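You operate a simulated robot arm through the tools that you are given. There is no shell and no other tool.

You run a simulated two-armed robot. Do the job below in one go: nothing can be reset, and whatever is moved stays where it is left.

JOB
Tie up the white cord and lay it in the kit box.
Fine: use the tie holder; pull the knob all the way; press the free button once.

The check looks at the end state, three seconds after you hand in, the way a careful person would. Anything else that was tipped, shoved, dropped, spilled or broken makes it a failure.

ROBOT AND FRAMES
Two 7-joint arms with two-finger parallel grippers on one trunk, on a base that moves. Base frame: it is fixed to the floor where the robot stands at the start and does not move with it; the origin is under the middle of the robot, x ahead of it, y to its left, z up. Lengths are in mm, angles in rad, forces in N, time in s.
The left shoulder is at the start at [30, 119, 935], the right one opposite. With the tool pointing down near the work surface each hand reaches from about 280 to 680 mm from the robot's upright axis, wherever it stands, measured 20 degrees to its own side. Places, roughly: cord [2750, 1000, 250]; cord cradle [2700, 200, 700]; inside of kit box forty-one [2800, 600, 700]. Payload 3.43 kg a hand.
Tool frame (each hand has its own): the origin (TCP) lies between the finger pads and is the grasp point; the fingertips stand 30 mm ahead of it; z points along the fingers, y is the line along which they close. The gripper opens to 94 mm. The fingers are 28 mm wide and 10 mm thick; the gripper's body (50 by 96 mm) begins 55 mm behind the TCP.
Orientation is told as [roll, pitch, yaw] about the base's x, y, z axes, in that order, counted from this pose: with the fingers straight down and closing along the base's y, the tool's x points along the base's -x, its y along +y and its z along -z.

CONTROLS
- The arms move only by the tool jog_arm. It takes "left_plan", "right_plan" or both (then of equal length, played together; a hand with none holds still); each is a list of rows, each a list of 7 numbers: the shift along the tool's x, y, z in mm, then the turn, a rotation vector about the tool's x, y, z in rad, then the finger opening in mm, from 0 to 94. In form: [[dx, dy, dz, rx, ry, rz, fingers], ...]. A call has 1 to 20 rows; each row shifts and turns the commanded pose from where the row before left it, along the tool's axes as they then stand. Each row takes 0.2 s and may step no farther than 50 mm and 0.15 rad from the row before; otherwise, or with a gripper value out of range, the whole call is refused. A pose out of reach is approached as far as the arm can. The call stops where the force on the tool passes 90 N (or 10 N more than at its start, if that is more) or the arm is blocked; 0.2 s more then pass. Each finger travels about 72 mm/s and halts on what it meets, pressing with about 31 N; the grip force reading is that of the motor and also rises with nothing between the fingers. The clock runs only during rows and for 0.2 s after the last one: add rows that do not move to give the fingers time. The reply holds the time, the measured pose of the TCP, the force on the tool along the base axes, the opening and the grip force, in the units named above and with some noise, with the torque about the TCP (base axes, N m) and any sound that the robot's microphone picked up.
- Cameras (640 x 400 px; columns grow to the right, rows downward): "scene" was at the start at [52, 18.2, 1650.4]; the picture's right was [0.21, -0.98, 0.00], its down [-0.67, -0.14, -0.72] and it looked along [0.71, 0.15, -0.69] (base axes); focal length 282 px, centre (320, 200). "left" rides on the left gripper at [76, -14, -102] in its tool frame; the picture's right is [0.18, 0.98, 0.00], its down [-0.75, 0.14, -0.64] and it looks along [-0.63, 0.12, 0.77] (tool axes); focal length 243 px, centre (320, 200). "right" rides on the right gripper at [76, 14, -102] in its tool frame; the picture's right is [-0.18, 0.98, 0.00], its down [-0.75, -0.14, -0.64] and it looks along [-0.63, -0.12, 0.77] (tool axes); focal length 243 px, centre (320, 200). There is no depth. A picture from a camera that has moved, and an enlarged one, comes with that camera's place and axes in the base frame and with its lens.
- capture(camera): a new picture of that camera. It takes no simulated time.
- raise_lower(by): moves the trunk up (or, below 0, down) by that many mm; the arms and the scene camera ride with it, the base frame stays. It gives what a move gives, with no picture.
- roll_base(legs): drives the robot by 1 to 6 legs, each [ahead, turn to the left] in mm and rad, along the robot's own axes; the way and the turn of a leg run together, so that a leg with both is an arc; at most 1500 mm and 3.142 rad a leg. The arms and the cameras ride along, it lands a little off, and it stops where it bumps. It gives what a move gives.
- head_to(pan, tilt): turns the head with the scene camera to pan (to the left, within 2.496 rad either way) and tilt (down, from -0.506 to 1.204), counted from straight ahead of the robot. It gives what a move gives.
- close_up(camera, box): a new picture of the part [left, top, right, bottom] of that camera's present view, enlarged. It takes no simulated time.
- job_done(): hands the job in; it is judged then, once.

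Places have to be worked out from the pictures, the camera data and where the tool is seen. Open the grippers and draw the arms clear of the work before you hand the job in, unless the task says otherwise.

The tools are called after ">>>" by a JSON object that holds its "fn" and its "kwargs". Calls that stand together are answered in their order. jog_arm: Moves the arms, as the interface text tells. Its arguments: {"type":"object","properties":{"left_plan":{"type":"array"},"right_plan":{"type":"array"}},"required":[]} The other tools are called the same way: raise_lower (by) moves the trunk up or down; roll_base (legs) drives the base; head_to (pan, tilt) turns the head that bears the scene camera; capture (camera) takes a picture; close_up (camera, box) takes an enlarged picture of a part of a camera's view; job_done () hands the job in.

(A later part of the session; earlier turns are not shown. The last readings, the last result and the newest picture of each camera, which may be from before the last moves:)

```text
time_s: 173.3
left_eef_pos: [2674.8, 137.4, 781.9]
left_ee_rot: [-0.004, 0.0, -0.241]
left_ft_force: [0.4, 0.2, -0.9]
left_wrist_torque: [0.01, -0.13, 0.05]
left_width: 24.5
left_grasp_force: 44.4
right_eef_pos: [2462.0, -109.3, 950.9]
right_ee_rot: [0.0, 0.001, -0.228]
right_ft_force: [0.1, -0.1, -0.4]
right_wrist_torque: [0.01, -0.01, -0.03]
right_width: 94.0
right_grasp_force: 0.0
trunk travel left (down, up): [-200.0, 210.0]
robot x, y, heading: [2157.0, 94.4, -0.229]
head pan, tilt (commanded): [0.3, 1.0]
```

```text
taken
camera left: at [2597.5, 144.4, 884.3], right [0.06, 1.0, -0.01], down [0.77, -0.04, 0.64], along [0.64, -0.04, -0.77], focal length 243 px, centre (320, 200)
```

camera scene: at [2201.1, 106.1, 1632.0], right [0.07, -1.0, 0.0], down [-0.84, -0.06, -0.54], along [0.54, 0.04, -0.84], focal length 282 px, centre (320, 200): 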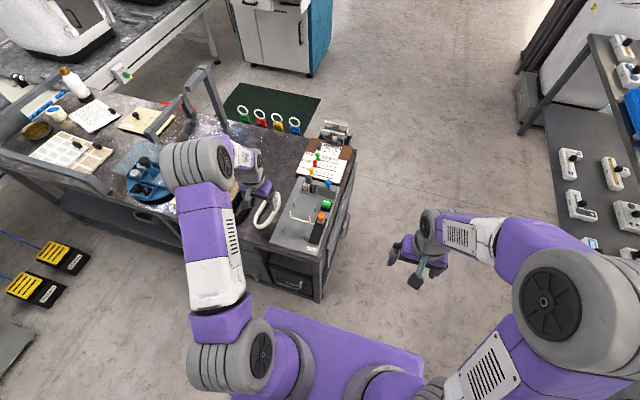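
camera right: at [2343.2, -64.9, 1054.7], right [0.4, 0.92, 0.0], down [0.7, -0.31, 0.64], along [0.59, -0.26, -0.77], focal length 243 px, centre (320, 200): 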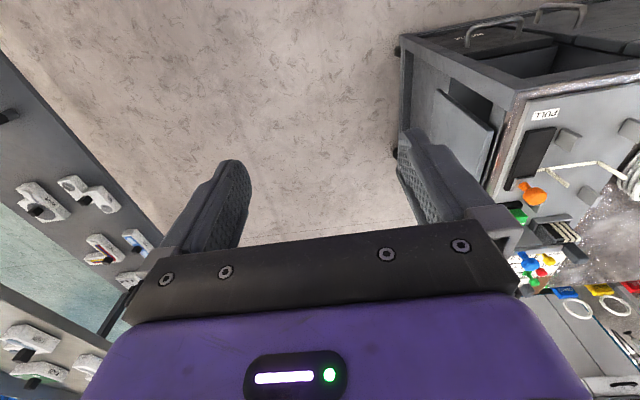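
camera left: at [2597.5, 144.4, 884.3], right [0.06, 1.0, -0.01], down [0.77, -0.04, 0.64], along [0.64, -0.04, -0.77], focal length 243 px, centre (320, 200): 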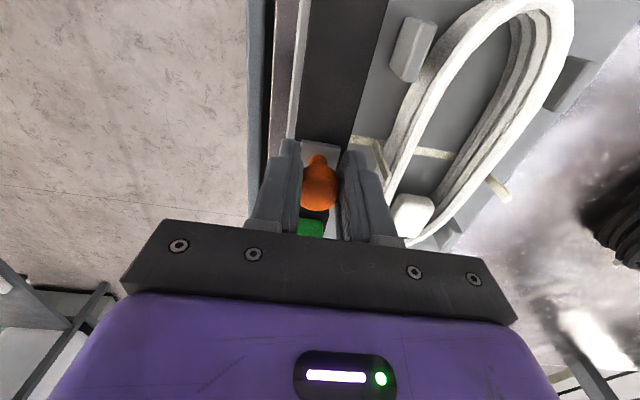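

The knob is held (24.5 mm). I pull it toward me along its track, 40 mm first.

>>> {"fn": "jog_arm", "kwargs": {"left_plan": [[8, 0, 0, 0, 0, 0, 5], [8, 0, 0, 0, 0, 0, 5], [8, 0, 0, 0, 0, 0, 5], [8, 0, 0, 0, 0, 0, 5], [8, 0, 0, 0, 0, 0, 5], [0, 0, 0, 0, 0, 0, 5]]}}

>>> {"fn": "capture", "kwargs": {"camera": "left"}}

>>> {"fn": "close_up", "kwargs": {"camera": "scene", "box": [260, 165, 340, 245]}}

```text
time_s: 174.7
left_eef_pos: [2636.7, 147.4, 783.2]
left_ee_rot: [-0.004, 0.0, -0.242]
left_ft_force: [1.1, -3.0, -5.8]
left_wrist_torque: [-0.06, -0.17, 0.0]
left_width: 24.8
left_grasp_force: 45.2
right_eef_pos: [2461.6, -108.9, 952.4]
right_ee_rot: [0.001, 0.0, -0.229]
right_ft_force: [0.4, -1.0, -0.3]
right_wrist_torque: [0.01, 0.0, 0.0]
right_width: 93.9
right_grasp_force: 0.0
trunk travel left (down, up): [-200.0, 210.0]
robot x, y, heading: [2159.9, 91.6, -0.225]
head pan, tilt (commanded): [0.3, 1.0]
```

```text
taken
camera left: at [2558.6, 153.9, 884.5], right [0.06, 1.0, -0.01], down [0.77, -0.04, 0.64], along [0.64, -0.04, -0.77], focal length 243 px, centre (320, 200)
```

left: 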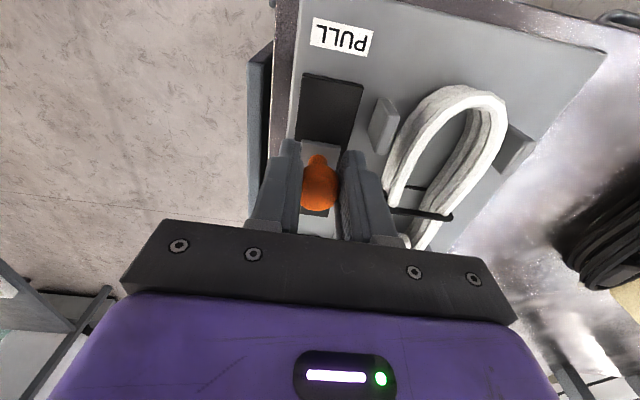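

```text
5.00 times, centred on (300, 205) of scene
camera zoom: at [2202.5, 105.7, 1632.0], right [0.07, -1.0, 0.0], down [-0.84, -0.06, -0.54], along [0.54, 0.04, -0.84], focal length 1409 px, centre (420, 175)
```

zoom: 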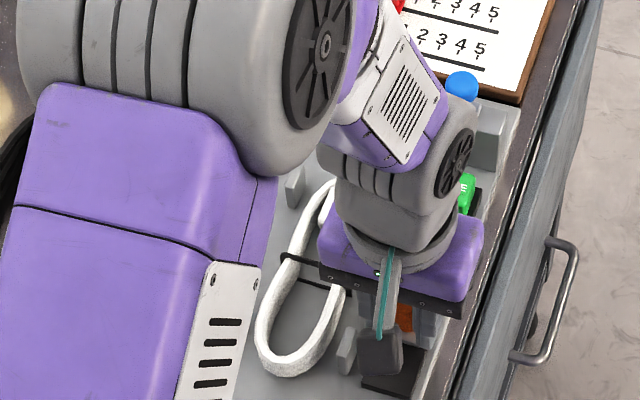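

The tie has closed across the coil (it shows as a black band now). I keep pulling to the end stop.

>>> {"fn": "jog_arm", "kwargs": {"left_plan": [[7, 0, 0, 0, 0, 0, 5], [7, 0, 0, 0, 0, 0, 5], [7, 0, 0, 0, 0, 0, 5], [0, 0, 0, 0, 0, 0, 5]]}}

>>> {"fn": "capture", "kwargs": {"camera": "left"}}

```text
time_s: 175.7
left_eef_pos: [2617.7, 153.0, 783.0]
left_ee_rot: [-0.006, -0.006, -0.242]
left_ft_force: [9.1, -1.0, 3.4]
left_wrist_torque: [0.1, 0.35, 0.02]
left_width: 24.5
left_grasp_force: 45.1
right_eef_pos: [2464.2, -109.6, 952.4]
right_ee_rot: [0.001, -0.001, -0.227]
right_ft_force: [0.3, 0.3, 0.7]
right_wrist_torque: [-0.02, 0.01, -0.03]
right_width: 93.9
right_grasp_force: 0.1
trunk travel left (down, up): [-200.0, 210.0]
robot x, y, heading: [2158.0, 90.6, -0.225]
head pan, tilt (commanded): [0.3, 1.0]
```

```text
taken
camera left: at [2539.4, 158.5, 884.3], right [0.06, 1.0, -0.01], down [0.76, -0.04, 0.64], along [0.64, -0.04, -0.76], focal length 243 px, centre (320, 200)
```

left: 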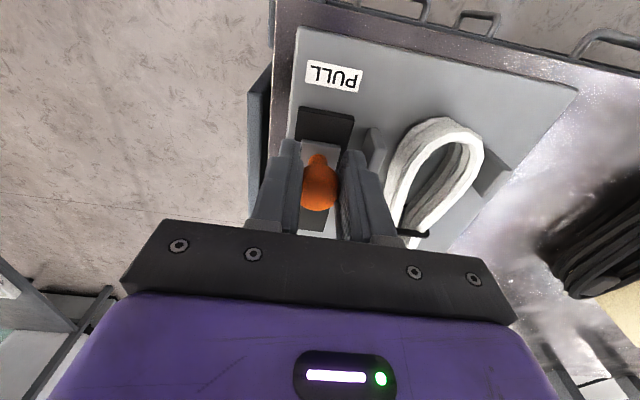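

The pull meets a little resistance (9 N) after 59 mm. I continue in small steps to be sure it is at the stop.

>>> {"fn": "jog_arm", "kwargs": {"left_plan": [[5, 0, 0, 0, 0, 0, 5], [5, 0, 0, 0, 0, 0, 5], [0, 0, 0, 0, 0, 0, 5]]}}

>>> {"fn": "capture", "kwargs": {"camera": "left"}}

```text
time_s: 176.5
left_eef_pos: [2613.5, 153.5, 783.7]
left_ee_rot: [-0.007, -0.016, -0.239]
left_ft_force: [33.0, -1.0, 5.9]
left_wrist_torque: [-0.03, -0.61, 0.03]
left_width: 24.8
left_grasp_force: 44.8
right_eef_pos: [2464.6, -108.9, 952.4]
right_ee_rot: [0.001, 0.002, -0.23]
right_ft_force: [0.4, 0.4, -0.3]
right_wrist_torque: [0.02, 0.01, -0.04]
right_width: 94.2
right_grasp_force: 0.1
trunk travel left (down, up): [-200.0, 210.0]
robot x, y, heading: [2162.1, 92.6, -0.227]
head pan, tilt (commanded): [0.3, 1.0]
```

```text
taken
camera left: at [2534.7, 159.7, 884.1], right [0.05, 1.0, -0.01], down [0.76, -0.03, 0.65], along [0.65, -0.04, -0.76], focal length 243 px, centre (320, 200)
```

left: 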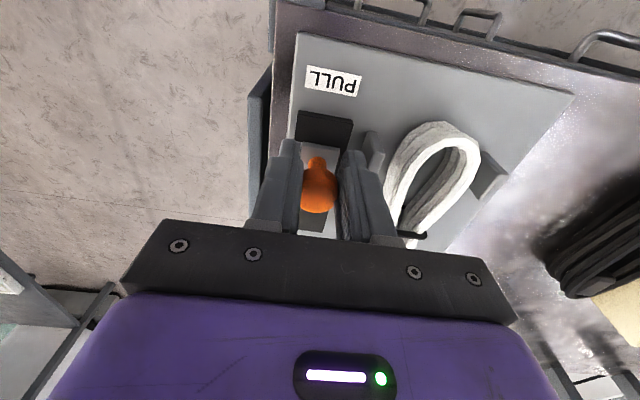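

Force rose to 33 N with almost no travel: the knob is at its end stop (about 60 mm). I ease off, release the knob and rise to look.

>>> {"fn": "jog_arm", "kwargs": {"left_plan": [[-6, 0, 0, 0, 0, 0, 5], [0, 0, 0, 0, 0, 0, 30], [0, 0, 0, 0, 0, 0, 40], [0, 0, 0, 0, 0, 0, 40], [0, 0, -25, 0, 0, 0, 40], [0, 0, -40, 0, 0, 0, 40], [0, 0, 0, 0, 0, 0, 40]]}}

>>> {"fn": "capture", "kwargs": {"camera": "left"}}

>>> {"fn": "close_up", "kwargs": {"camera": "scene", "box": [260, 165, 340, 245]}}

```text
time_s: 178.1
left_eef_pos: [2610.2, 153.1, 846.8]
left_ee_rot: [-0.006, 0.0, -0.24]
left_ft_force: [0.1, -1.5, 0.6]
left_wrist_torque: [0.0, 0.0, 0.0]
left_width: 40.2
left_grasp_force: 0.1
right_eef_pos: [2463.1, -109.1, 952.3]
right_ee_rot: [-0.001, -0.001, -0.229]
right_ft_force: [0.4, -0.4, -0.3]
right_wrist_torque: [0.02, -0.02, -0.01]
right_width: 93.8
right_grasp_force: 0.1
trunk travel left (down, up): [-200.0, 210.0]
robot x, y, heading: [2163.5, 92.2, -0.228]
head pan, tilt (commanded): [0.3, 1.0]
```

```text
taken
camera left: at [2533.5, 158.6, 950.0], right [0.06, 1.0, -0.01], down [0.77, -0.04, 0.64], along [0.64, -0.04, -0.77], focal length 243 px, centre (320, 200)
```

left: 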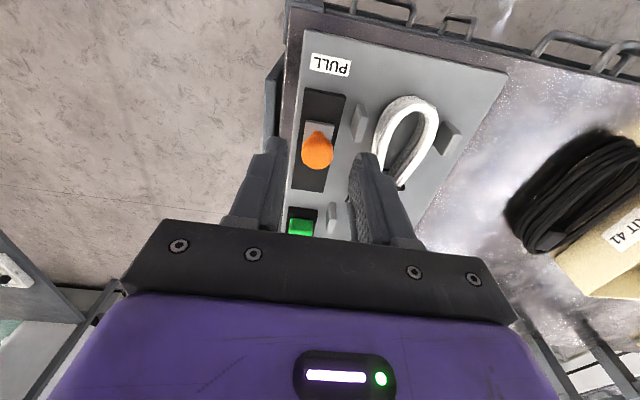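

```text
5.00 times, centred on (300, 205) of scene
camera zoom: at [2202.3, 105.9, 1631.9], right [0.07, -1.0, 0.0], down [-0.84, -0.06, -0.54], along [0.54, 0.04, -0.84], focal length 1409 px, centre (420, 175)
```

zoom: 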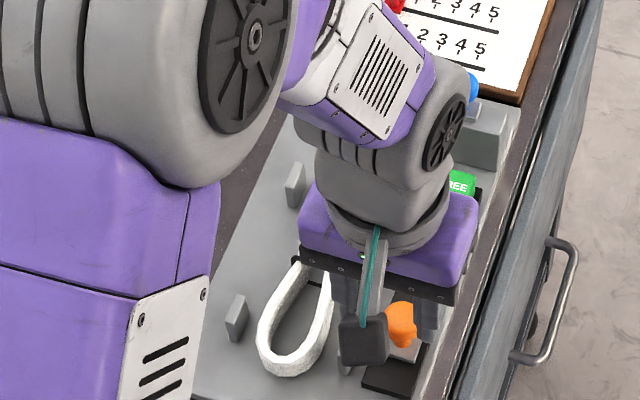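

The knob stayed forward, but some black track is still visible in front of its block, and no click was heard, so I am not sure it went all the way. I put closed fingers behind the knob to pull it positively.

>>> {"fn": "jog_arm", "kwargs": {"left_plan": [[-22, -0.6, 0, 0, 0, 0, 20], [-22, -0.6, 0, 0, 0, 0, 0], [0, 0, 0, 0, 0, 0, 0], [0, 0, 0, 0, 0, 0, 0]]}}

>>> {"fn": "capture", "kwargs": {"camera": "left"}}

>>> {"fn": "close_up", "kwargs": {"camera": "scene", "box": [260, 165, 340, 245]}}

```text
time_s: 179.1
left_eef_pos: [2652.5, 140.4, 847.5]
left_ee_rot: [-0.004, -0.001, -0.24]
left_ft_force: [0.7, -0.6, 0.1]
left_wrist_torque: [0.01, 0.02, 0.01]
left_width: 0.1
left_grasp_force: 31.2
right_eef_pos: [2462.3, -110.3, 952.4]
right_ee_rot: [0.0, 0.001, -0.228]
right_ft_force: [-0.4, -0.6, -0.6]
right_wrist_torque: [-0.01, 0.0, -0.01]
right_width: 94.0
right_grasp_force: 0.0
trunk travel left (down, up): [-200.0, 210.0]
robot x, y, heading: [2156.2, 91.5, -0.227]
head pan, tilt (commanded): [0.3, 1.0]
```

```text
taken
camera left: at [2575.6, 147.0, 949.4], right [0.06, 1.0, -0.01], down [0.77, -0.04, 0.64], along [0.64, -0.04, -0.77], focal length 243 px, centre (320, 200)
```

left: 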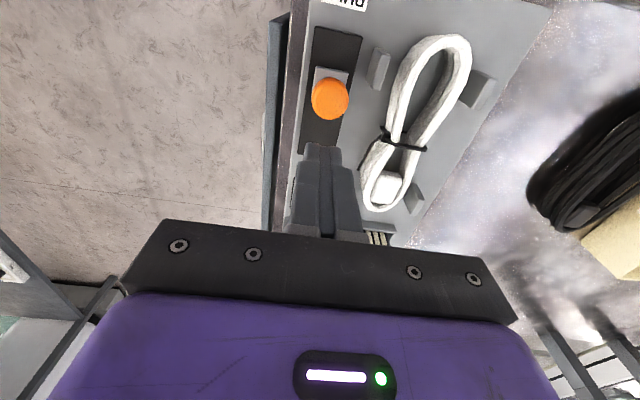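

```text
5.00 times, centred on (300, 205) of scene
camera zoom: at [2201.9, 106.0, 1632.0], right [0.07, -1.0, 0.0], down [-0.84, -0.06, -0.54], along [0.54, 0.04, -0.84], focal length 1409 px, centre (420, 175)
```

zoom: 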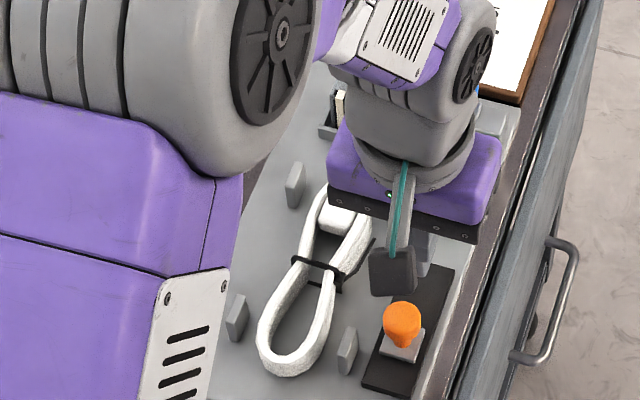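

The cord is now cinched at its waist by a black tie. To be sure the knob is fully pulled I hook behind it and pull on, watching travel against force.

>>> {"fn": "jog_arm", "kwargs": {"left_plan": [[0, 0, 20, 0, 0, 0, 0], [0, 0, 20, 0, 0, 0, 0], [0, 0, 15, 0, 0, 0, 0], [0, 0, 10, 0, 0, 0, 0], [0, 0, 0, 0, 0, 0, 0]]}}

>>> {"fn": "jog_arm", "kwargs": {"left_plan": [[3, 0, 0, 0, 0, 0, 0], [3, 0, 0, 0, 0, 0, 0], [3, 0, 0, 0, 0, 0, 0], [0, 0, 0, 0, 0, 0, 0]]}}

>>> {"fn": "capture", "kwargs": {"camera": "left"}}

```text
time_s: 179.9
left_eef_pos: [2659.9, 140.0, 801.5]
left_ee_rot: [-0.009, -0.015, -0.239]
left_ft_force: [0.1, 1.0, -1.5]
left_wrist_torque: [-0.03, -0.01, 0.02]
left_width: 0.1
left_grasp_force: 30.7
right_eef_pos: [2463.2, -109.1, 950.5]
right_ee_rot: [-0.001, 0.002, -0.225]
right_ft_force: [-0.4, -0.8, 0.6]
right_wrist_torque: [0.01, 0.02, 0.02]
right_width: 93.9
right_grasp_force: 0.0
trunk travel left (down, up): [-200.0, 210.0]
robot x, y, heading: [2160.9, 92.6, -0.228]
head pan, tilt (commanded): [0.3, 1.0]
stopped in row 4 (left hand): the force on the tool passed its limit at 110 N (the readings are from after the stop); the commanded pose is now the measured one
```

```text
time_s: 180.9
left_eef_pos: [2651.2, 142.4, 802.8]
left_ee_rot: [-0.008, -0.016, -0.242]
left_ft_force: [1.6, -0.8, 0.4]
left_wrist_torque: [-0.01, -0.07, -0.02]
left_width: 0.1
left_grasp_force: 30.5
right_eef_pos: [2462.7, -108.9, 952.0]
right_ee_rot: [0.0, 0.0, -0.228]
right_ft_force: [-0.3, -0.9, 0.3]
right_wrist_torque: [-0.01, -0.02, 0.02]
right_width: 94.1
right_grasp_force: 0.0
trunk travel left (down, up): [-200.0, 210.0]
robot x, y, heading: [2159.6, 94.3, -0.228]
head pan, tilt (commanded): [0.3, 1.0]
```

```text
taken
camera left: at [2572.0, 148.6, 903.6], right [0.06, 1.0, -0.01], down [0.76, -0.04, 0.65], along [0.65, -0.04, -0.76], focal length 243 px, centre (320, 200)
```

left: 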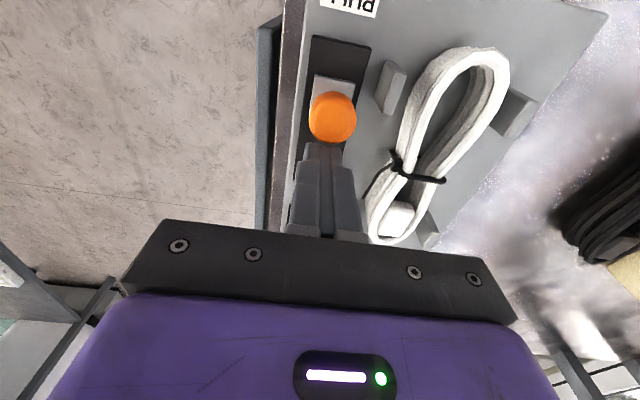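

The descent brushed the knob's rear (110 N stop), which it resisted; now the fingers stand free just behind the ball. I lower 10 mm carefully and then pull toward me.

>>> {"fn": "jog_arm", "kwargs": {"left_plan": [[-3, 0, 0, 0, 0, 0, 0], [0, 0, 5, 0, 0, 0, 0], [0, 0, 5, 0, 0, 0, 0], [0, 0, 0, 0, 0, 0, 0]]}}

>>> {"fn": "close_up", "kwargs": {"camera": "left", "box": [240, 0, 480, 240]}}

```text
time_s: 181.9
left_eef_pos: [2653.8, 141.2, 792.1]
left_ee_rot: [-0.006, -0.016, -0.24]
left_ft_force: [2.7, -1.7, 0.4]
left_wrist_torque: [-0.03, -0.05, 0.03]
left_width: 0.1
left_grasp_force: 31.2
right_eef_pos: [2462.4, -108.3, 953.3]
right_ee_rot: [0.002, -0.002, -0.227]
right_ft_force: [0.1, 0.6, 0.5]
right_wrist_torque: [-0.03, 0.04, -0.01]
right_width: 94.0
right_grasp_force: 0.2
trunk travel left (down, up): [-200.0, 210.0]
robot x, y, heading: [2159.4, 91.0, -0.223]
head pan, tilt (commanded): [0.3, 1.0]
```

```text
1.67 times, centred on (360, 120) of left
camera zoom: at [2574.8, 148.4, 893.6], right [0.06, 1.0, -0.01], down [0.76, -0.04, 0.65], along [0.65, -0.04, -0.76], focal length 404 px, centre (253, 333)
```

zoom: 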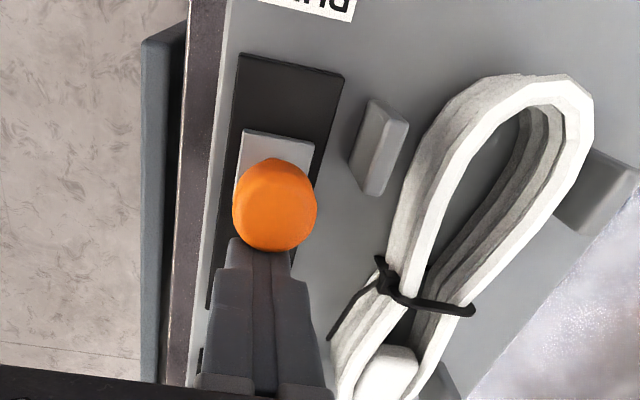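

The tie with its tail is clearly round the cord. Now I pull against the knob from behind.

>>> {"fn": "jog_arm", "kwargs": {"left_plan": [[4, 0, 0, 0, 0, 0, 0], [4, 0, 0, 0, 0, 0, 0], [4, 0, 0, 0, 0, 0, 0], [0, 0, 0, 0, 0, 0, 0]]}}

>>> {"fn": "close_up", "kwargs": {"camera": "left", "box": [240, 0, 480, 240]}}

```text
time_s: 182.9
left_eef_pos: [2649.8, 143.0, 794.1]
left_ee_rot: [-0.007, -0.029, -0.242]
left_ft_force: [29.9, -4.5, -5.5]
left_wrist_torque: [-0.02, -0.91, -0.06]
left_width: 0.1
left_grasp_force: 30.8
right_eef_pos: [2464.9, -110.2, 950.3]
right_ee_rot: [0.001, 0.002, -0.229]
right_ft_force: [-0.3, 0.1, 0.5]
right_wrist_torque: [0.02, 0.01, 0.01]
right_width: 94.0
right_grasp_force: 0.0
trunk travel left (down, up): [-200.0, 210.0]
robot x, y, heading: [2161.1, 92.6, -0.225]
head pan, tilt (commanded): [0.3, 1.0]
```

```text
1.67 times, centred on (360, 120) of left
camera zoom: at [2569.2, 150.0, 893.8], right [0.06, 1.0, -0.01], down [0.75, -0.03, 0.66], along [0.66, -0.05, -0.75], focal length 404 px, centre (253, 333)
```

zoom: 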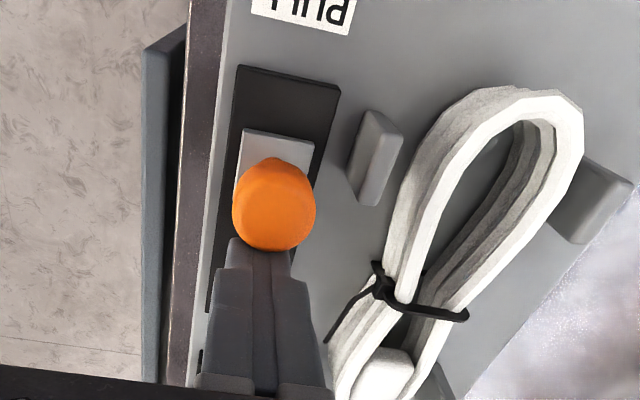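

30 N and the block crept perhaps 3 mm, so I pull on further until it is truly solid.

>>> {"fn": "jog_arm", "kwargs": {"left_plan": [[4, 0, 0, 0, 0, 0, 0], [4, 0, 0, 0, 0, 0, 0], [4, 0, 0, 0, 0, 0, 0], [0, 0, 0, 0, 0, 0, 0]]}}

>>> {"fn": "close_up", "kwargs": {"camera": "left", "box": [240, 0, 480, 240]}}

```text
time_s: 183.9
left_eef_pos: [2647.4, 143.1, 794.3]
left_ee_rot: [-0.011, -0.054, -0.239]
left_ft_force: [60.5, -5.5, -8.2]
left_wrist_torque: [-0.02, -1.8, -0.18]
left_width: 0.0
left_grasp_force: 30.7
right_eef_pos: [2466.8, -109.2, 950.9]
right_ee_rot: [-0.001, 0.006, -0.228]
right_ft_force: [-0.2, 0.8, 0.3]
right_wrist_torque: [0.02, 0.03, 0.03]
right_width: 94.2
right_grasp_force: 0.0
trunk travel left (down, up): [-200.0, 210.0]
robot x, y, heading: [2162.7, 94.2, -0.225]
head pan, tilt (commanded): [0.3, 1.0]
```

```text
1.67 times, centred on (360, 120) of left
camera zoom: at [2565.3, 150.9, 892.4], right [0.06, 1.0, -0.02], down [0.73, -0.03, 0.68], along [0.68, -0.05, -0.73], focal length 404 px, centre (253, 333)
```

zoom: 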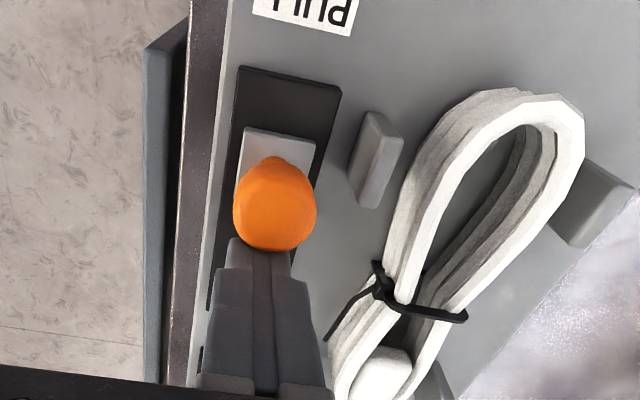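

The knob is solid against its stop at 60 N (the gap in front does not change any more), so it is pulled all the way. I ease off, rise, and move over the FREE button at about (2746, 121).

>>> {"fn": "jog_arm", "kwargs": {"left_plan": [[-10, 0, 0, 0, 0, 0, 0], [-10, 0, 0, 0, 0, 0, 0], [-6, 0, 0, 0, 0, 0, 0], [0, 0, -30, 0, 0, 0, 0], [0, 0, -35, 0, 0, 0, 0], [0, 0, 0, 0, 0, 0, 0]]}}

>>> {"fn": "capture", "kwargs": {"camera": "left"}}

```text
time_s: 185.3
left_eef_pos: [2653.5, 141.8, 859.4]
left_ee_rot: [-0.007, -0.014, -0.242]
left_ft_force: [0.5, -0.1, -0.1]
left_wrist_torque: [-0.05, 0.0, 0.01]
left_width: 0.0
left_grasp_force: 31.0
right_eef_pos: [2461.0, -108.7, 951.1]
right_ee_rot: [0.0, 0.0, -0.227]
right_ft_force: [0.0, 0.5, -0.2]
right_wrist_torque: [0.0, 0.01, 0.01]
right_width: 94.0
right_grasp_force: 0.1
trunk travel left (down, up): [-200.0, 210.0]
robot x, y, heading: [2160.7, 92.1, -0.227]
head pan, tilt (commanded): [0.3, 1.0]
```

```text
taken
camera left: at [2575.4, 148.1, 960.0], right [0.06, 1.0, -0.01], down [0.76, -0.04, 0.65], along [0.65, -0.04, -0.76], focal length 243 px, centre (320, 200)
```

left: 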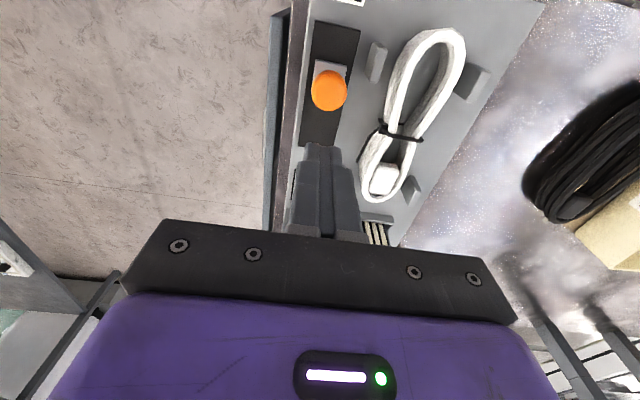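

All released, the knob stays forward and the tie holds. I move over the FREE button.

>>> {"fn": "jog_arm", "kwargs": {"left_plan": [[-31.6, 0.6, 0, 0, 0.014, 0, 0], [-31.6, 0.6, 0, 0, 0, 0, 0], [-31.6, 0.6, 0, 0, 0, 0, 0], [0, 0, 0, 0, 0, 0, 0]]}}

>>> {"fn": "capture", "kwargs": {"camera": "left"}}

>>> {"fn": "close_up", "kwargs": {"camera": "scene", "box": [260, 155, 350, 245]}}

```text
time_s: 186.3
left_eef_pos: [2749.6, 120.1, 861.1]
left_ee_rot: [-0.006, -0.002, -0.243]
left_ft_force: [-0.4, -0.2, 0.1]
left_wrist_torque: [0.0, 0.03, -0.01]
left_width: 0.1
left_grasp_force: 30.9
right_eef_pos: [2461.7, -108.5, 952.0]
right_ee_rot: [0.0, 0.0, -0.227]
right_ft_force: [0.7, -0.1, -0.2]
right_wrist_torque: [0.01, -0.01, -0.03]
right_width: 94.0
right_grasp_force: 0.1
trunk travel left (down, up): [-200.0, 210.0]
robot x, y, heading: [2161.0, 89.7, -0.229]
head pan, tilt (commanded): [0.3, 1.0]
```

```text
taken
camera left: at [2670.8, 126.5, 962.4], right [0.06, 1.0, -0.01], down [0.77, -0.04, 0.64], along [0.64, -0.04, -0.77], focal length 243 px, centre (320, 200)
```

left: 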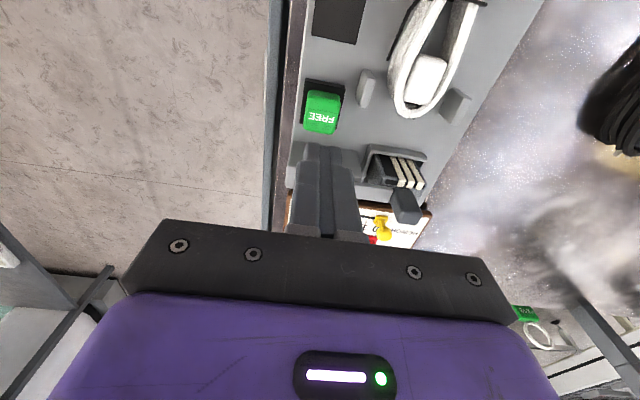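

```text
4.44 times, centred on (305, 200) of scene
camera zoom: at [2201.0, 106.3, 1632.0], right [0.07, -1.0, 0.0], down [-0.84, -0.06, -0.54], along [0.54, 0.04, -0.84], focal length 1253 px, centre (387, 200)
```

zoom: 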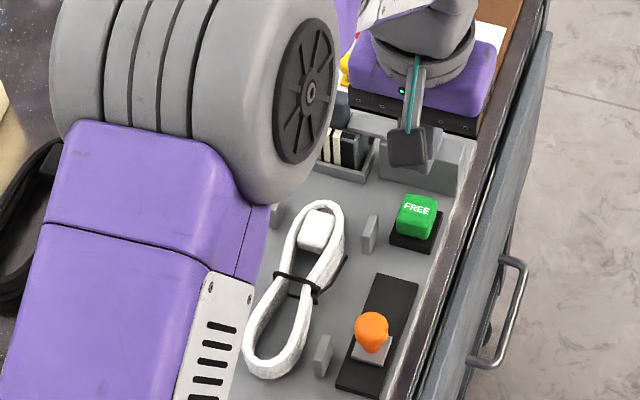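

The button's top centre is at about (2745, 122, 764). I correct 5 mm and descend to just above it.

>>> {"fn": "jog_arm", "kwargs": {"left_plan": [[5, 1, 0, 0, 0, 0, 0], [0, 0, 20, 0, 0, 0, 0], [0, 0, 20, 0, 0, 0, 0], [0, 0, 13, 0, 0, 0, 0], [0, 0, 0, 0, 0, 0, 0]]}}

>>> {"fn": "capture", "kwargs": {"camera": "left"}}

>>> {"fn": "close_up", "kwargs": {"camera": "scene", "box": [260, 155, 350, 245]}}

```text
time_s: 187.5
left_eef_pos: [2743.8, 122.0, 806.0]
left_ee_rot: [-0.006, -0.001, -0.243]
left_ft_force: [0.9, -0.4, -0.3]
left_wrist_torque: [0.01, 0.01, -0.01]
left_width: 0.0
left_grasp_force: 31.6
right_eef_pos: [2462.3, -109.1, 952.6]
right_ee_rot: [0.0, 0.0, -0.228]
right_ft_force: [-0.1, 1.0, -0.1]
right_wrist_torque: [0.04, 0.0, 0.0]
right_width: 93.9
right_grasp_force: 0.0
trunk travel left (down, up): [-200.0, 210.0]
robot x, y, heading: [2160.8, 93.5, -0.23]
head pan, tilt (commanded): [0.3, 1.0]
```

```text
taken
camera left: at [2665.6, 128.6, 907.8], right [0.06, 1.0, -0.01], down [0.77, -0.04, 0.64], along [0.64, -0.04, -0.77], focal length 243 px, centre (320, 200)
```

left: 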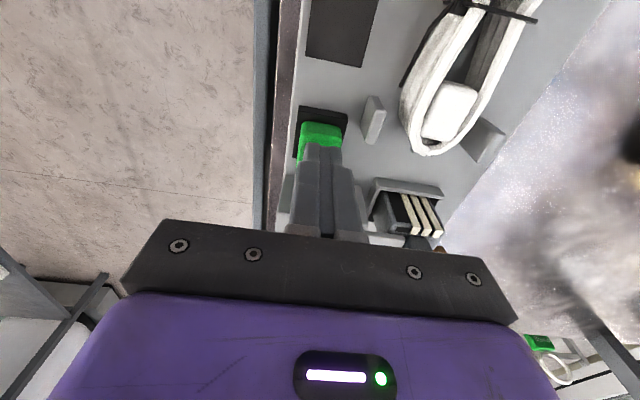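

```text
4.44 times, centred on (305, 200) of scene
camera zoom: at [2201.4, 106.1, 1632.0], right [0.07, -1.0, 0.0], down [-0.84, -0.06, -0.54], along [0.54, 0.04, -0.84], focal length 1253 px, centre (387, 200)
```

zoom: 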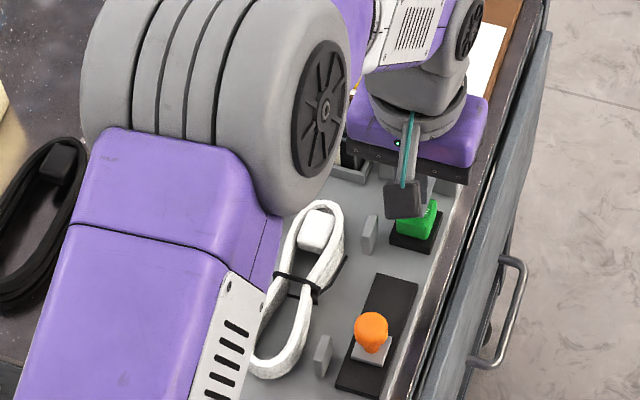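

The closed fingertips are over the button. I press down in one smooth motion with small steps.

>>> {"fn": "jog_arm", "kwargs": {"left_plan": [[0, 0, 3, 0, 0, 0, 0], [0, 0, 3, 0, 0, 0, 0], [0, 0, 3, 0, 0, 0, 0], [0, 0, 3, 0, 0, 0, 0], [0, 0, 3, 0, 0, 0, 0]]}}

```text
time_s: 188.7
left_eef_pos: [2743.1, 122.8, 791.9]
left_ee_rot: [-0.007, 0.001, -0.243]
left_ft_force: [1.5, 0.4, 2.3]
left_wrist_torque: [0.01, -0.03, 0.0]
left_width: 0.1
left_grasp_force: 31.1
right_eef_pos: [2462.1, -108.5, 951.5]
right_ee_rot: [-0.001, -0.001, -0.227]
right_ft_force: [0.0, 0.5, -0.4]
right_wrist_torque: [-0.02, 0.02, 0.03]
right_width: 94.0
right_grasp_force: 0.1
trunk travel left (down, up): [-200.0, 210.0]
robot x, y, heading: [2162.9, 96.9, -0.227]
head pan, tilt (commanded): [0.3, 1.0]
heard: click
```

A click was heard: the button has been pressed once. I rise straight off it.

>>> {"fn": "jog_arm", "kwargs": {"left_plan": [[0, 0, -15, 0, 0, 0, 0], [0, 0, -30, 0, 0, 0, 0], [0, 0, -30, 0, 0, 0, 0], [0, 0, 0, 0, 0, 0, 0]]}}

>>> {"fn": "capture", "kwargs": {"camera": "left"}}

>>> {"fn": "close_up", "kwargs": {"camera": "scene", "box": [260, 155, 350, 245]}}

```text
time_s: 189.7
left_eef_pos: [2741.3, 121.3, 866.0]
left_ee_rot: [-0.006, 0.0, -0.243]
left_ft_force: [0.7, -0.2, 0.0]
left_wrist_torque: [0.05, -0.02, 0.0]
left_width: 0.0
left_grasp_force: 30.8
right_eef_pos: [2462.1, -109.3, 951.5]
right_ee_rot: [0.001, -0.001, -0.228]
right_ft_force: [0.4, 0.4, 0.2]
right_wrist_torque: [-0.03, 0.02, 0.01]
right_width: 94.1
right_grasp_force: 0.1
trunk travel left (down, up): [-200.0, 210.0]
robot x, y, heading: [2158.2, 95.5, -0.227]
head pan, tilt (commanded): [0.3, 1.0]
```

```text
taken
camera left: at [2664.5, 128.0, 968.1], right [0.06, 1.0, -0.01], down [0.77, -0.04, 0.64], along [0.64, -0.04, -0.77], focal length 243 px, centre (320, 200)
```

left: 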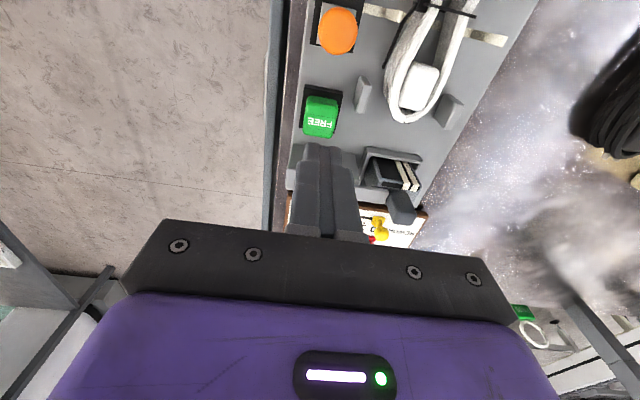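

```text
4.44 times, centred on (305, 200) of scene
camera zoom: at [2202.0, 106.1, 1632.0], right [0.07, -1.0, 0.0], down [-0.84, -0.06, -0.54], along [0.54, 0.04, -0.84], focal length 1253 px, centre (387, 200)
```

zoom: 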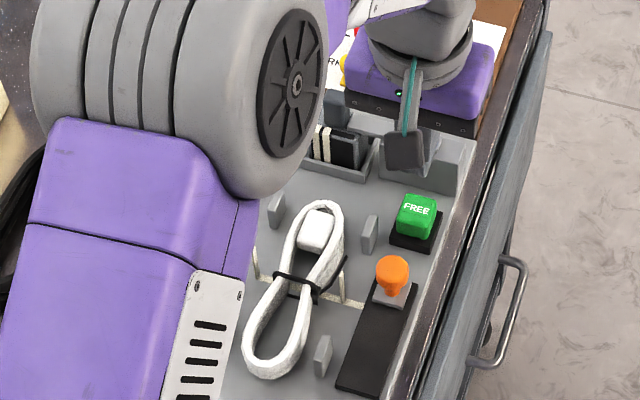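

The FREE press let the knob spring back and fed a new strap; the white cord stays tied with the black tie. I move the left hand back over the cord and look at its shape for the pick-up.

>>> {"fn": "jog_arm", "kwargs": {"left_plan": [[26, 16, 0, 0, 0, 0, 30], [26, 16, 0, 0, 0, 0, 66], [26, 16, 0, 0, 0, 0, 66], [26, 16, 0, 0, 0, 0, 66], [0, 10, 0, 0, 0, 0, 66], [0, 0, 0, 0, 0, 0, 66]]}}

>>> {"fn": "capture", "kwargs": {"camera": "left"}}

>>> {"fn": "close_up", "kwargs": {"camera": "left", "box": [240, 10, 420, 240]}}

```text
time_s: 191.1
left_eef_pos: [2659.6, 221.4, 865.1]
left_ee_rot: [-0.006, -0.002, -0.241]
left_ft_force: [-0.5, 0.1, 0.0]
left_wrist_torque: [-0.01, 0.01, 0.01]
left_width: 66.1
left_grasp_force: 0.0
right_eef_pos: [2461.8, -108.9, 951.5]
right_ee_rot: [0.0, 0.0, -0.229]
right_ft_force: [-0.7, 1.3, 0.7]
right_wrist_torque: [-0.01, -0.04, -0.06]
right_width: 94.1
right_grasp_force: 0.1
trunk travel left (down, up): [-200.0, 210.0]
robot x, y, heading: [2160.3, 96.1, -0.23]
head pan, tilt (commanded): [0.3, 1.0]
```

```text
taken
camera left: at [2581.5, 227.5, 967.4], right [0.06, 1.0, -0.01], down [0.77, -0.04, 0.64], along [0.64, -0.04, -0.77], focal length 243 px, centre (320, 200)
```

left: 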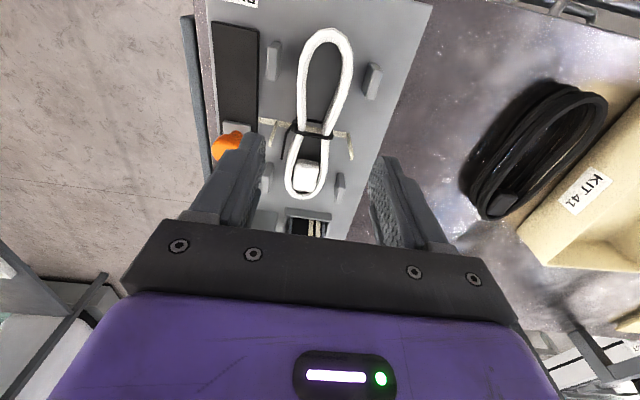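

```text
1.74 times, centred on (330, 125) of left
camera zoom: at [2581.5, 227.5, 967.4], right [0.06, 1.0, -0.01], down [0.77, -0.04, 0.64], along [0.64, -0.04, -0.77], focal length 422 px, centre (303, 330)
```

zoom: 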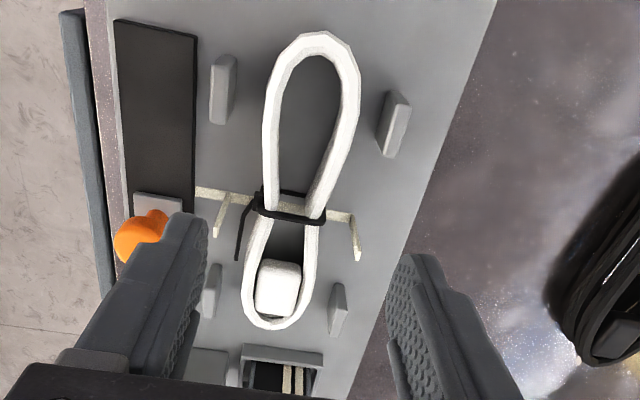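

The tied cord has a front lobe about 42 mm wide near its end. I shift 11 mm toward me (finger span between strap and front pegs) and descend to grip height.

>>> {"fn": "jog_arm", "kwargs": {"left_plan": [[11, 0, 0, 0, 0, 0, 66], [0, 0, 25, 0, 0, 0, 66], [0, 0, 25, 0, 0, 0, 66], [0, 0, 20, 0, 0, 0, 66], [0, 0, 12, 0, 0, 0, 66], [0, 0, 0, 0, 0, 0, 66]]}}

>>> {"fn": "capture", "kwargs": {"camera": "left"}}

```text
time_s: 192.5
left_eef_pos: [2648.4, 219.9, 789.7]
left_ee_rot: [-0.003, -0.014, -0.241]
left_ft_force: [-6.2, 3.9, 62.8]
left_wrist_torque: [2.74, 0.18, 0.3]
left_width: 67.0
left_grasp_force: 0.2
right_eef_pos: [2458.7, -111.2, 954.1]
right_ee_rot: [0.004, -0.005, -0.227]
right_ft_force: [0.2, -0.3, 0.0]
right_wrist_torque: [-0.02, -0.01, -0.03]
right_width: 93.8
right_grasp_force: 0.0
trunk travel left (down, up): [-200.0, 210.0]
robot x, y, heading: [2159.8, 94.2, -0.228]
head pan, tilt (commanded): [0.3, 1.0]
```

```text
taken
camera left: at [2569.5, 226.5, 891.1], right [0.06, 1.0, -0.01], down [0.76, -0.04, 0.65], along [0.65, -0.04, -0.76], focal length 243 px, centre (320, 200)
```

left: 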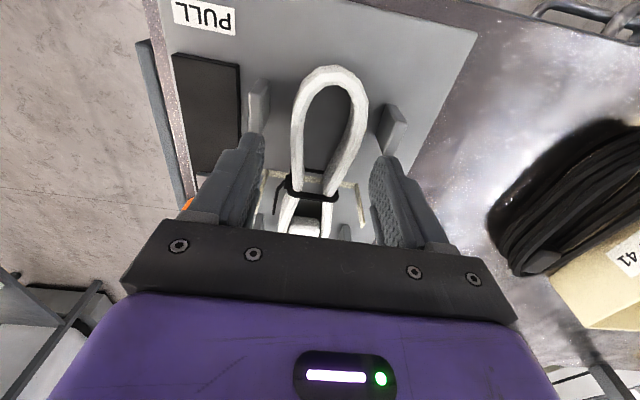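

The left finger came down on the front-left peg (63 N). I rise off it at once, narrow the opening and shift toward the strap so the fingers clear the pegs.

>>> {"fn": "jog_arm", "kwargs": {"left_plan": [[0, 0, -12, 0, 0, 0, 66], [0, 0, -15, 0, 0, 0, 60], [-7, 1, 0, 0, 0, 0, 54], [0, 0, 0, 0, 0, 0, 54]]}}

>>> {"fn": "capture", "kwargs": {"camera": "left"}}

>>> {"fn": "close_up", "kwargs": {"camera": "left", "box": [220, 40, 420, 240]}}

```text
time_s: 193.5
left_eef_pos: [2656.4, 220.6, 811.5]
left_ee_rot: [-0.007, -0.002, -0.243]
left_ft_force: [0.6, -0.6, -2.3]
left_wrist_torque: [0.01, 0.04, -0.04]
left_width: 63.8
left_grasp_force: 30.8
right_eef_pos: [2463.4, -109.0, 952.1]
right_ee_rot: [-0.001, 0.001, -0.23]
right_ft_force: [0.1, -0.1, 0.1]
right_wrist_torque: [-0.02, -0.03, -0.01]
right_width: 94.0
right_grasp_force: 0.1
trunk travel left (down, up): [-200.0, 210.0]
robot x, y, heading: [2160.4, 92.7, -0.227]
head pan, tilt (commanded): [0.3, 1.0]
```

```text
taken
camera left: at [2578.1, 226.7, 912.7], right [0.06, 1.0, -0.01], down [0.77, -0.04, 0.64], along [0.64, -0.04, -0.77], focal length 243 px, centre (320, 200)
```

left: 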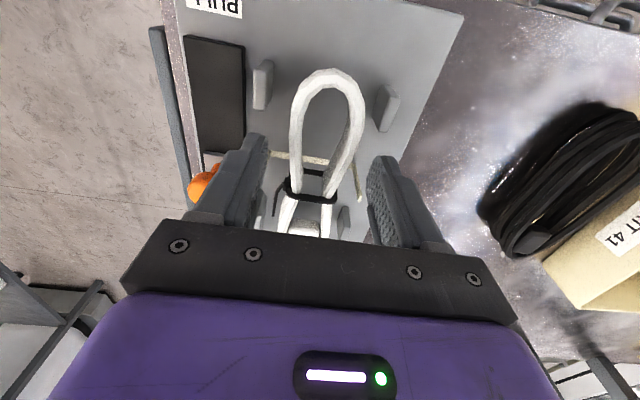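

```text
2.00 times, centred on (320, 140) of left
camera zoom: at [2578.1, 226.7, 912.7], right [0.06, 1.0, -0.01], down [0.77, -0.04, 0.64], along [0.64, -0.04, -0.77], focal length 485 px, centre (320, 320)
```

zoom: 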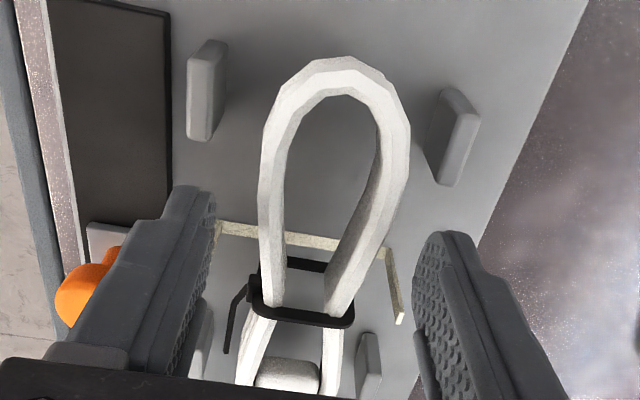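

The gripper shows 63.8 mm with full grip force and the tool carries about 2 N: closing during the rise has apparently taken hold of the tied cord and lifted it. I lift 15 mm more and check.

>>> {"fn": "jog_arm", "kwargs": {"left_plan": [[0, 0, -8, 0, 0, 0, 40], [0, 0, -8, 0, 0, 0, 40], [0, 0, 0, 0, 0, 0, 40]]}}

>>> {"fn": "close_up", "kwargs": {"camera": "left", "box": [220, 40, 420, 240]}}

>>> {"fn": "close_up", "kwargs": {"camera": "scene", "box": [260, 165, 350, 245]}}

```text
time_s: 194.3
left_eef_pos: [2655.4, 220.5, 827.0]
left_ee_rot: [-0.007, -0.001, -0.243]
left_ft_force: [0.4, -0.1, -1.7]
left_wrist_torque: [0.01, 0.05, -0.01]
left_width: 63.5
left_grasp_force: 30.8
right_eef_pos: [2462.9, -108.4, 950.8]
right_ee_rot: [0.0, 0.0, -0.227]
right_ft_force: [0.5, -0.1, -0.5]
right_wrist_torque: [-0.02, 0.0, 0.02]
right_width: 94.1
right_grasp_force: 0.1
trunk travel left (down, up): [-200.0, 210.0]
robot x, y, heading: [2160.2, 94.3, -0.228]
head pan, tilt (commanded): [0.3, 1.0]
```

```text
2.00 times, centred on (320, 140) of left
camera zoom: at [2578.6, 226.9, 929.3], right [0.06, 1.0, -0.01], down [0.77, -0.04, 0.64], along [0.64, -0.04, -0.77], focal length 485 px, centre (320, 320)
```

zoom: 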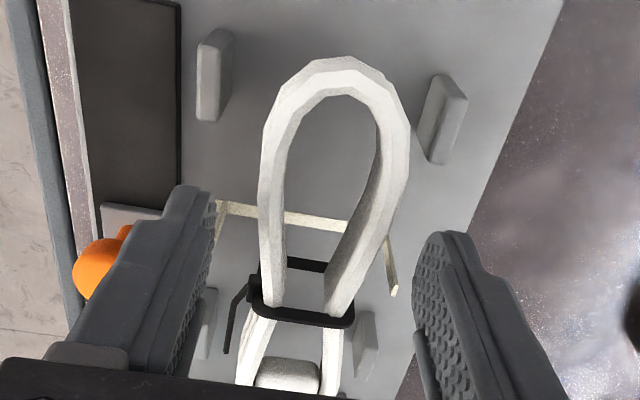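

```text
5.00 times, centred on (305, 205) of scene
camera zoom: at [2201.8, 106.2, 1632.0], right [0.07, -1.0, 0.0], down [-0.84, -0.06, -0.54], along [0.54, 0.04, -0.84], focal length 1409 px, centre (395, 175)
```

zoom: 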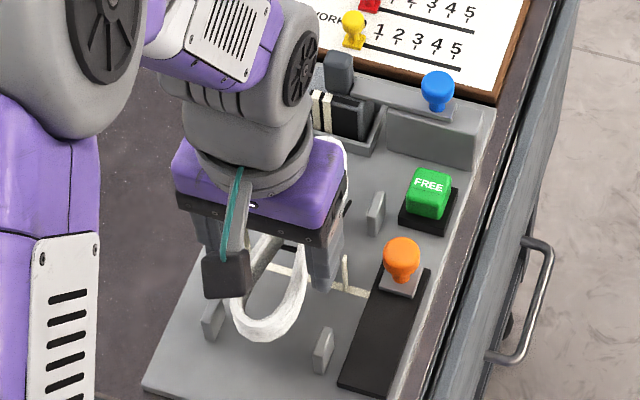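

The cord moves with the hand but the fingertips overlap it by only a few mm, too little for carrying. I lower it back onto the plate to take a deeper grip.

>>> {"fn": "jog_arm", "kwargs": {"left_plan": [[0, 0, 12, 0, 0, 0, 40], [0, 0, 10, 0, 0, 0, 40], [0, 0, 6, 0, 0, 0, 40], [0, 0, 0, 0, 0, 0, 40]]}}

```text
time_s: 195.3
left_eef_pos: [2656.0, 220.7, 798.9]
left_ee_rot: [-0.006, -0.002, -0.241]
left_ft_force: [-0.7, 0.5, -1.9]
left_wrist_torque: [0.04, 0.07, 0.0]
left_width: 63.4
left_grasp_force: 30.9
right_eef_pos: [2461.4, -110.1, 953.0]
right_ee_rot: [-0.001, 0.001, -0.229]
right_ft_force: [-0.9, 0.9, 0.2]
right_wrist_torque: [-0.02, -0.01, -0.01]
right_width: 93.8
right_grasp_force: 0.1
trunk travel left (down, up): [-200.0, 210.0]
robot x, y, heading: [2160.6, 96.1, -0.228]
head pan, tilt (commanded): [0.3, 1.0]
```

Still hanging free at z 799; I lower on in small steps.

>>> {"fn": "jog_arm", "kwargs": {"left_plan": [[0, 0, 3, 0, 0, 0, 40], [0, 0, 3, 0, 0, 0, 40], [0, 0, 0, 0, 0, 0, 40]]}}

>>> {"fn": "close_up", "kwargs": {"camera": "left", "box": [220, 40, 420, 240]}}

```text
time_s: 196.1
left_eef_pos: [2656.6, 221.1, 792.8]
left_ee_rot: [-0.007, -0.003, -0.24]
left_ft_force: [-0.3, 0.0, -2.2]
left_wrist_torque: [0.04, 0.05, 0.0]
left_width: 63.8
left_grasp_force: 31.0
right_eef_pos: [2463.6, -108.6, 951.4]
right_ee_rot: [0.0, 0.0, -0.227]
right_ft_force: [-0.1, 0.8, 0.7]
right_wrist_torque: [0.01, -0.02, 0.0]
right_width: 93.8
right_grasp_force: 0.0
trunk travel left (down, up): [-200.0, 210.0]
robot x, y, heading: [2158.3, 92.3, -0.228]
head pan, tilt (commanded): [0.3, 1.0]
```

```text
2.00 times, centred on (320, 140) of left
camera zoom: at [2578.6, 227.4, 894.7], right [0.06, 1.0, -0.01], down [0.77, -0.04, 0.64], along [0.64, -0.04, -0.77], focal length 485 px, centre (320, 320)
```

zoom: 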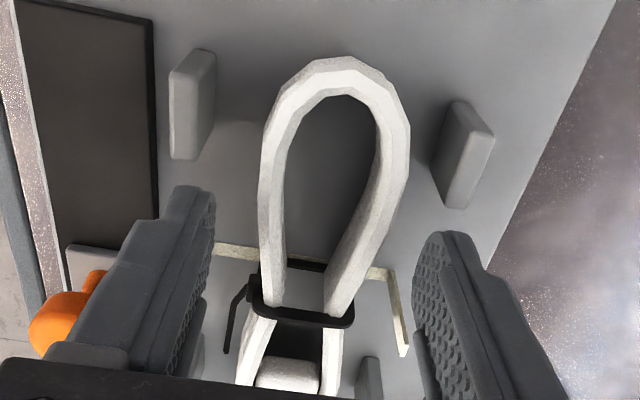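

Still not resting; I continue lowering 3 mm at a time.

>>> {"fn": "jog_arm", "kwargs": {"left_plan": [[0, 0, 3, 0, 0, 0, 40], [0, 0, 3, 0, 0, 0, 40], [0, 0, 0, 0, 0, 0, 40]]}}

```text
time_s: 196.9
left_eef_pos: [2655.8, 220.9, 789.9]
left_ee_rot: [-0.006, -0.01, -0.241]
left_ft_force: [-2.1, 4.4, 42.6]
left_wrist_torque: [0.32, 0.63, -0.09]
left_width: 63.4
left_grasp_force: 31.1
right_eef_pos: [2459.4, -108.1, 953.8]
right_ee_rot: [0.001, -0.005, -0.227]
right_ft_force: [0.3, 1.4, -0.3]
right_wrist_torque: [0.02, -0.01, -0.01]
right_width: 93.8
right_grasp_force: 0.1
trunk travel left (down, up): [-200.0, 210.0]
robot x, y, heading: [2160.3, 91.4, -0.229]
head pan, tilt (commanded): [0.3, 1.0]
```

It touches down at TCP z 790 (42 N), so the fingers overlapped it by only about 5 mm. I ease up, open to 74 mm, descend 20 mm beside it and grip properly.

>>> {"fn": "jog_arm", "kwargs": {"left_plan": [[0, 0, -4, 0, 0, 0, 40], [0, 0, 0, 0, 0, 0, 66], [0, 0, 0, 0, 0, 0, 74], [0, 0, 0, 0, 0, 0, 74]]}}

>>> {"fn": "jog_arm", "kwargs": {"left_plan": [[0, 0, 5, 0, 0, 0, 74], [0, 0, 5, 0, 0, 0, 74], [0, 0, 0, 0, 0, 0, 74]]}}

>>> {"fn": "close_up", "kwargs": {"camera": "left", "box": [220, 40, 420, 240]}}

```text
time_s: 197.9
left_eef_pos: [2655.9, 220.6, 790.8]
left_ee_rot: [-0.006, 0.002, -0.242]
left_ft_force: [-0.3, 0.2, 0.3]
left_wrist_torque: [0.0, 0.0, 0.01]
left_width: 74.0
left_grasp_force: 0.1
right_eef_pos: [2462.4, -108.8, 952.4]
right_ee_rot: [-0.001, 0.001, -0.227]
right_ft_force: [0.0, -0.2, -0.3]
right_wrist_torque: [0.01, 0.03, 0.01]
right_width: 94.2
right_grasp_force: 0.1
trunk travel left (down, up): [-200.0, 210.0]
robot x, y, heading: [2161.1, 89.2, -0.225]
head pan, tilt (commanded): [0.3, 1.0]
```

```text
time_s: 198.7
left_eef_pos: [2655.4, 220.8, 781.2]
left_ee_rot: [-0.006, -0.002, -0.242]
left_ft_force: [0.4, 0.4, 0.0]
left_wrist_torque: [0.05, 0.0, 0.0]
left_width: 74.1
left_grasp_force: 0.1
right_eef_pos: [2463.4, -109.3, 952.0]
right_ee_rot: [0.0, 0.001, -0.226]
right_ft_force: [0.2, 1.3, 0.1]
right_wrist_torque: [0.01, -0.03, 0.01]
right_width: 93.8
right_grasp_force: 0.0
trunk travel left (down, up): [-200.0, 210.0]
robot x, y, heading: [2158.2, 91.2, -0.228]
head pan, tilt (commanded): [0.3, 1.0]
```

```text
2.00 times, centred on (320, 140) of left
camera zoom: at [2578.0, 227.8, 882.7], right [0.06, 1.0, -0.01], down [0.77, -0.04, 0.64], along [0.64, -0.04, -0.77], focal length 485 px, centre (320, 320)
```

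zoom: 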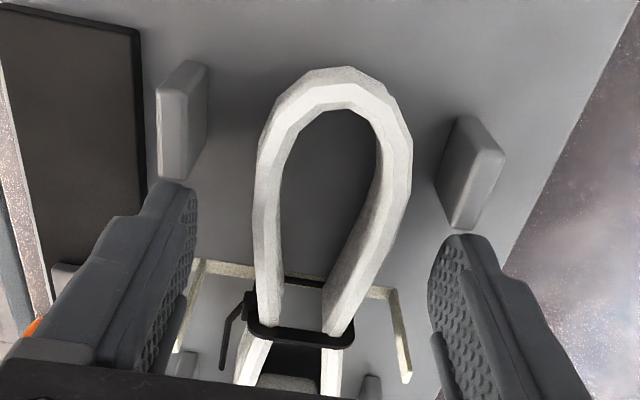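

Free of contact at z 781. I descend 10 mm more and close on the cord.

>>> {"fn": "jog_arm", "kwargs": {"left_plan": [[0, 0, 5, 0, 0, 0, 74], [0, 0, 5, 0, 0, 0, 74], [0, 0, 0, 0, 0, 0, 66], [0, 0, 0, 0, 0, 0, 55], [0, 0, 0, 0, 0, 0, 40], [0, 0, 0, 0, 0, 0, 30], [0, 0, 0, 0, 0, 0, 30]]}}

>>> {"fn": "close_up", "kwargs": {"camera": "left", "box": [220, 40, 420, 240]}}

```text
time_s: 200.3
left_eef_pos: [2656.6, 221.1, 770.4]
left_ee_rot: [-0.007, -0.002, -0.245]
left_ft_force: [-0.2, -0.9, 0.7]
left_wrist_torque: [0.05, -0.01, 0.01]
left_width: 63.4
left_grasp_force: 31.1
right_eef_pos: [2461.1, -109.0, 951.9]
right_ee_rot: [0.0, 0.001, -0.227]
right_ft_force: [0.6, 0.0, 0.9]
right_wrist_torque: [0.01, 0.0, -0.03]
right_width: 94.0
right_grasp_force: 0.1
trunk travel left (down, up): [-200.0, 210.0]
robot x, y, heading: [2161.2, 88.6, -0.226]
head pan, tilt (commanded): [0.3, 1.0]
```

```text
2.00 times, centred on (320, 140) of left
camera zoom: at [2578.5, 227.6, 872.3], right [0.06, 1.0, -0.01], down [0.77, -0.04, 0.64], along [0.64, -0.04, -0.77], focal length 485 px, centre (320, 320)
```

zoom: 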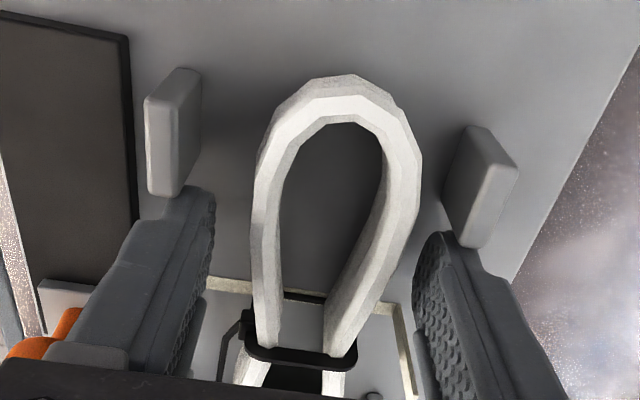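

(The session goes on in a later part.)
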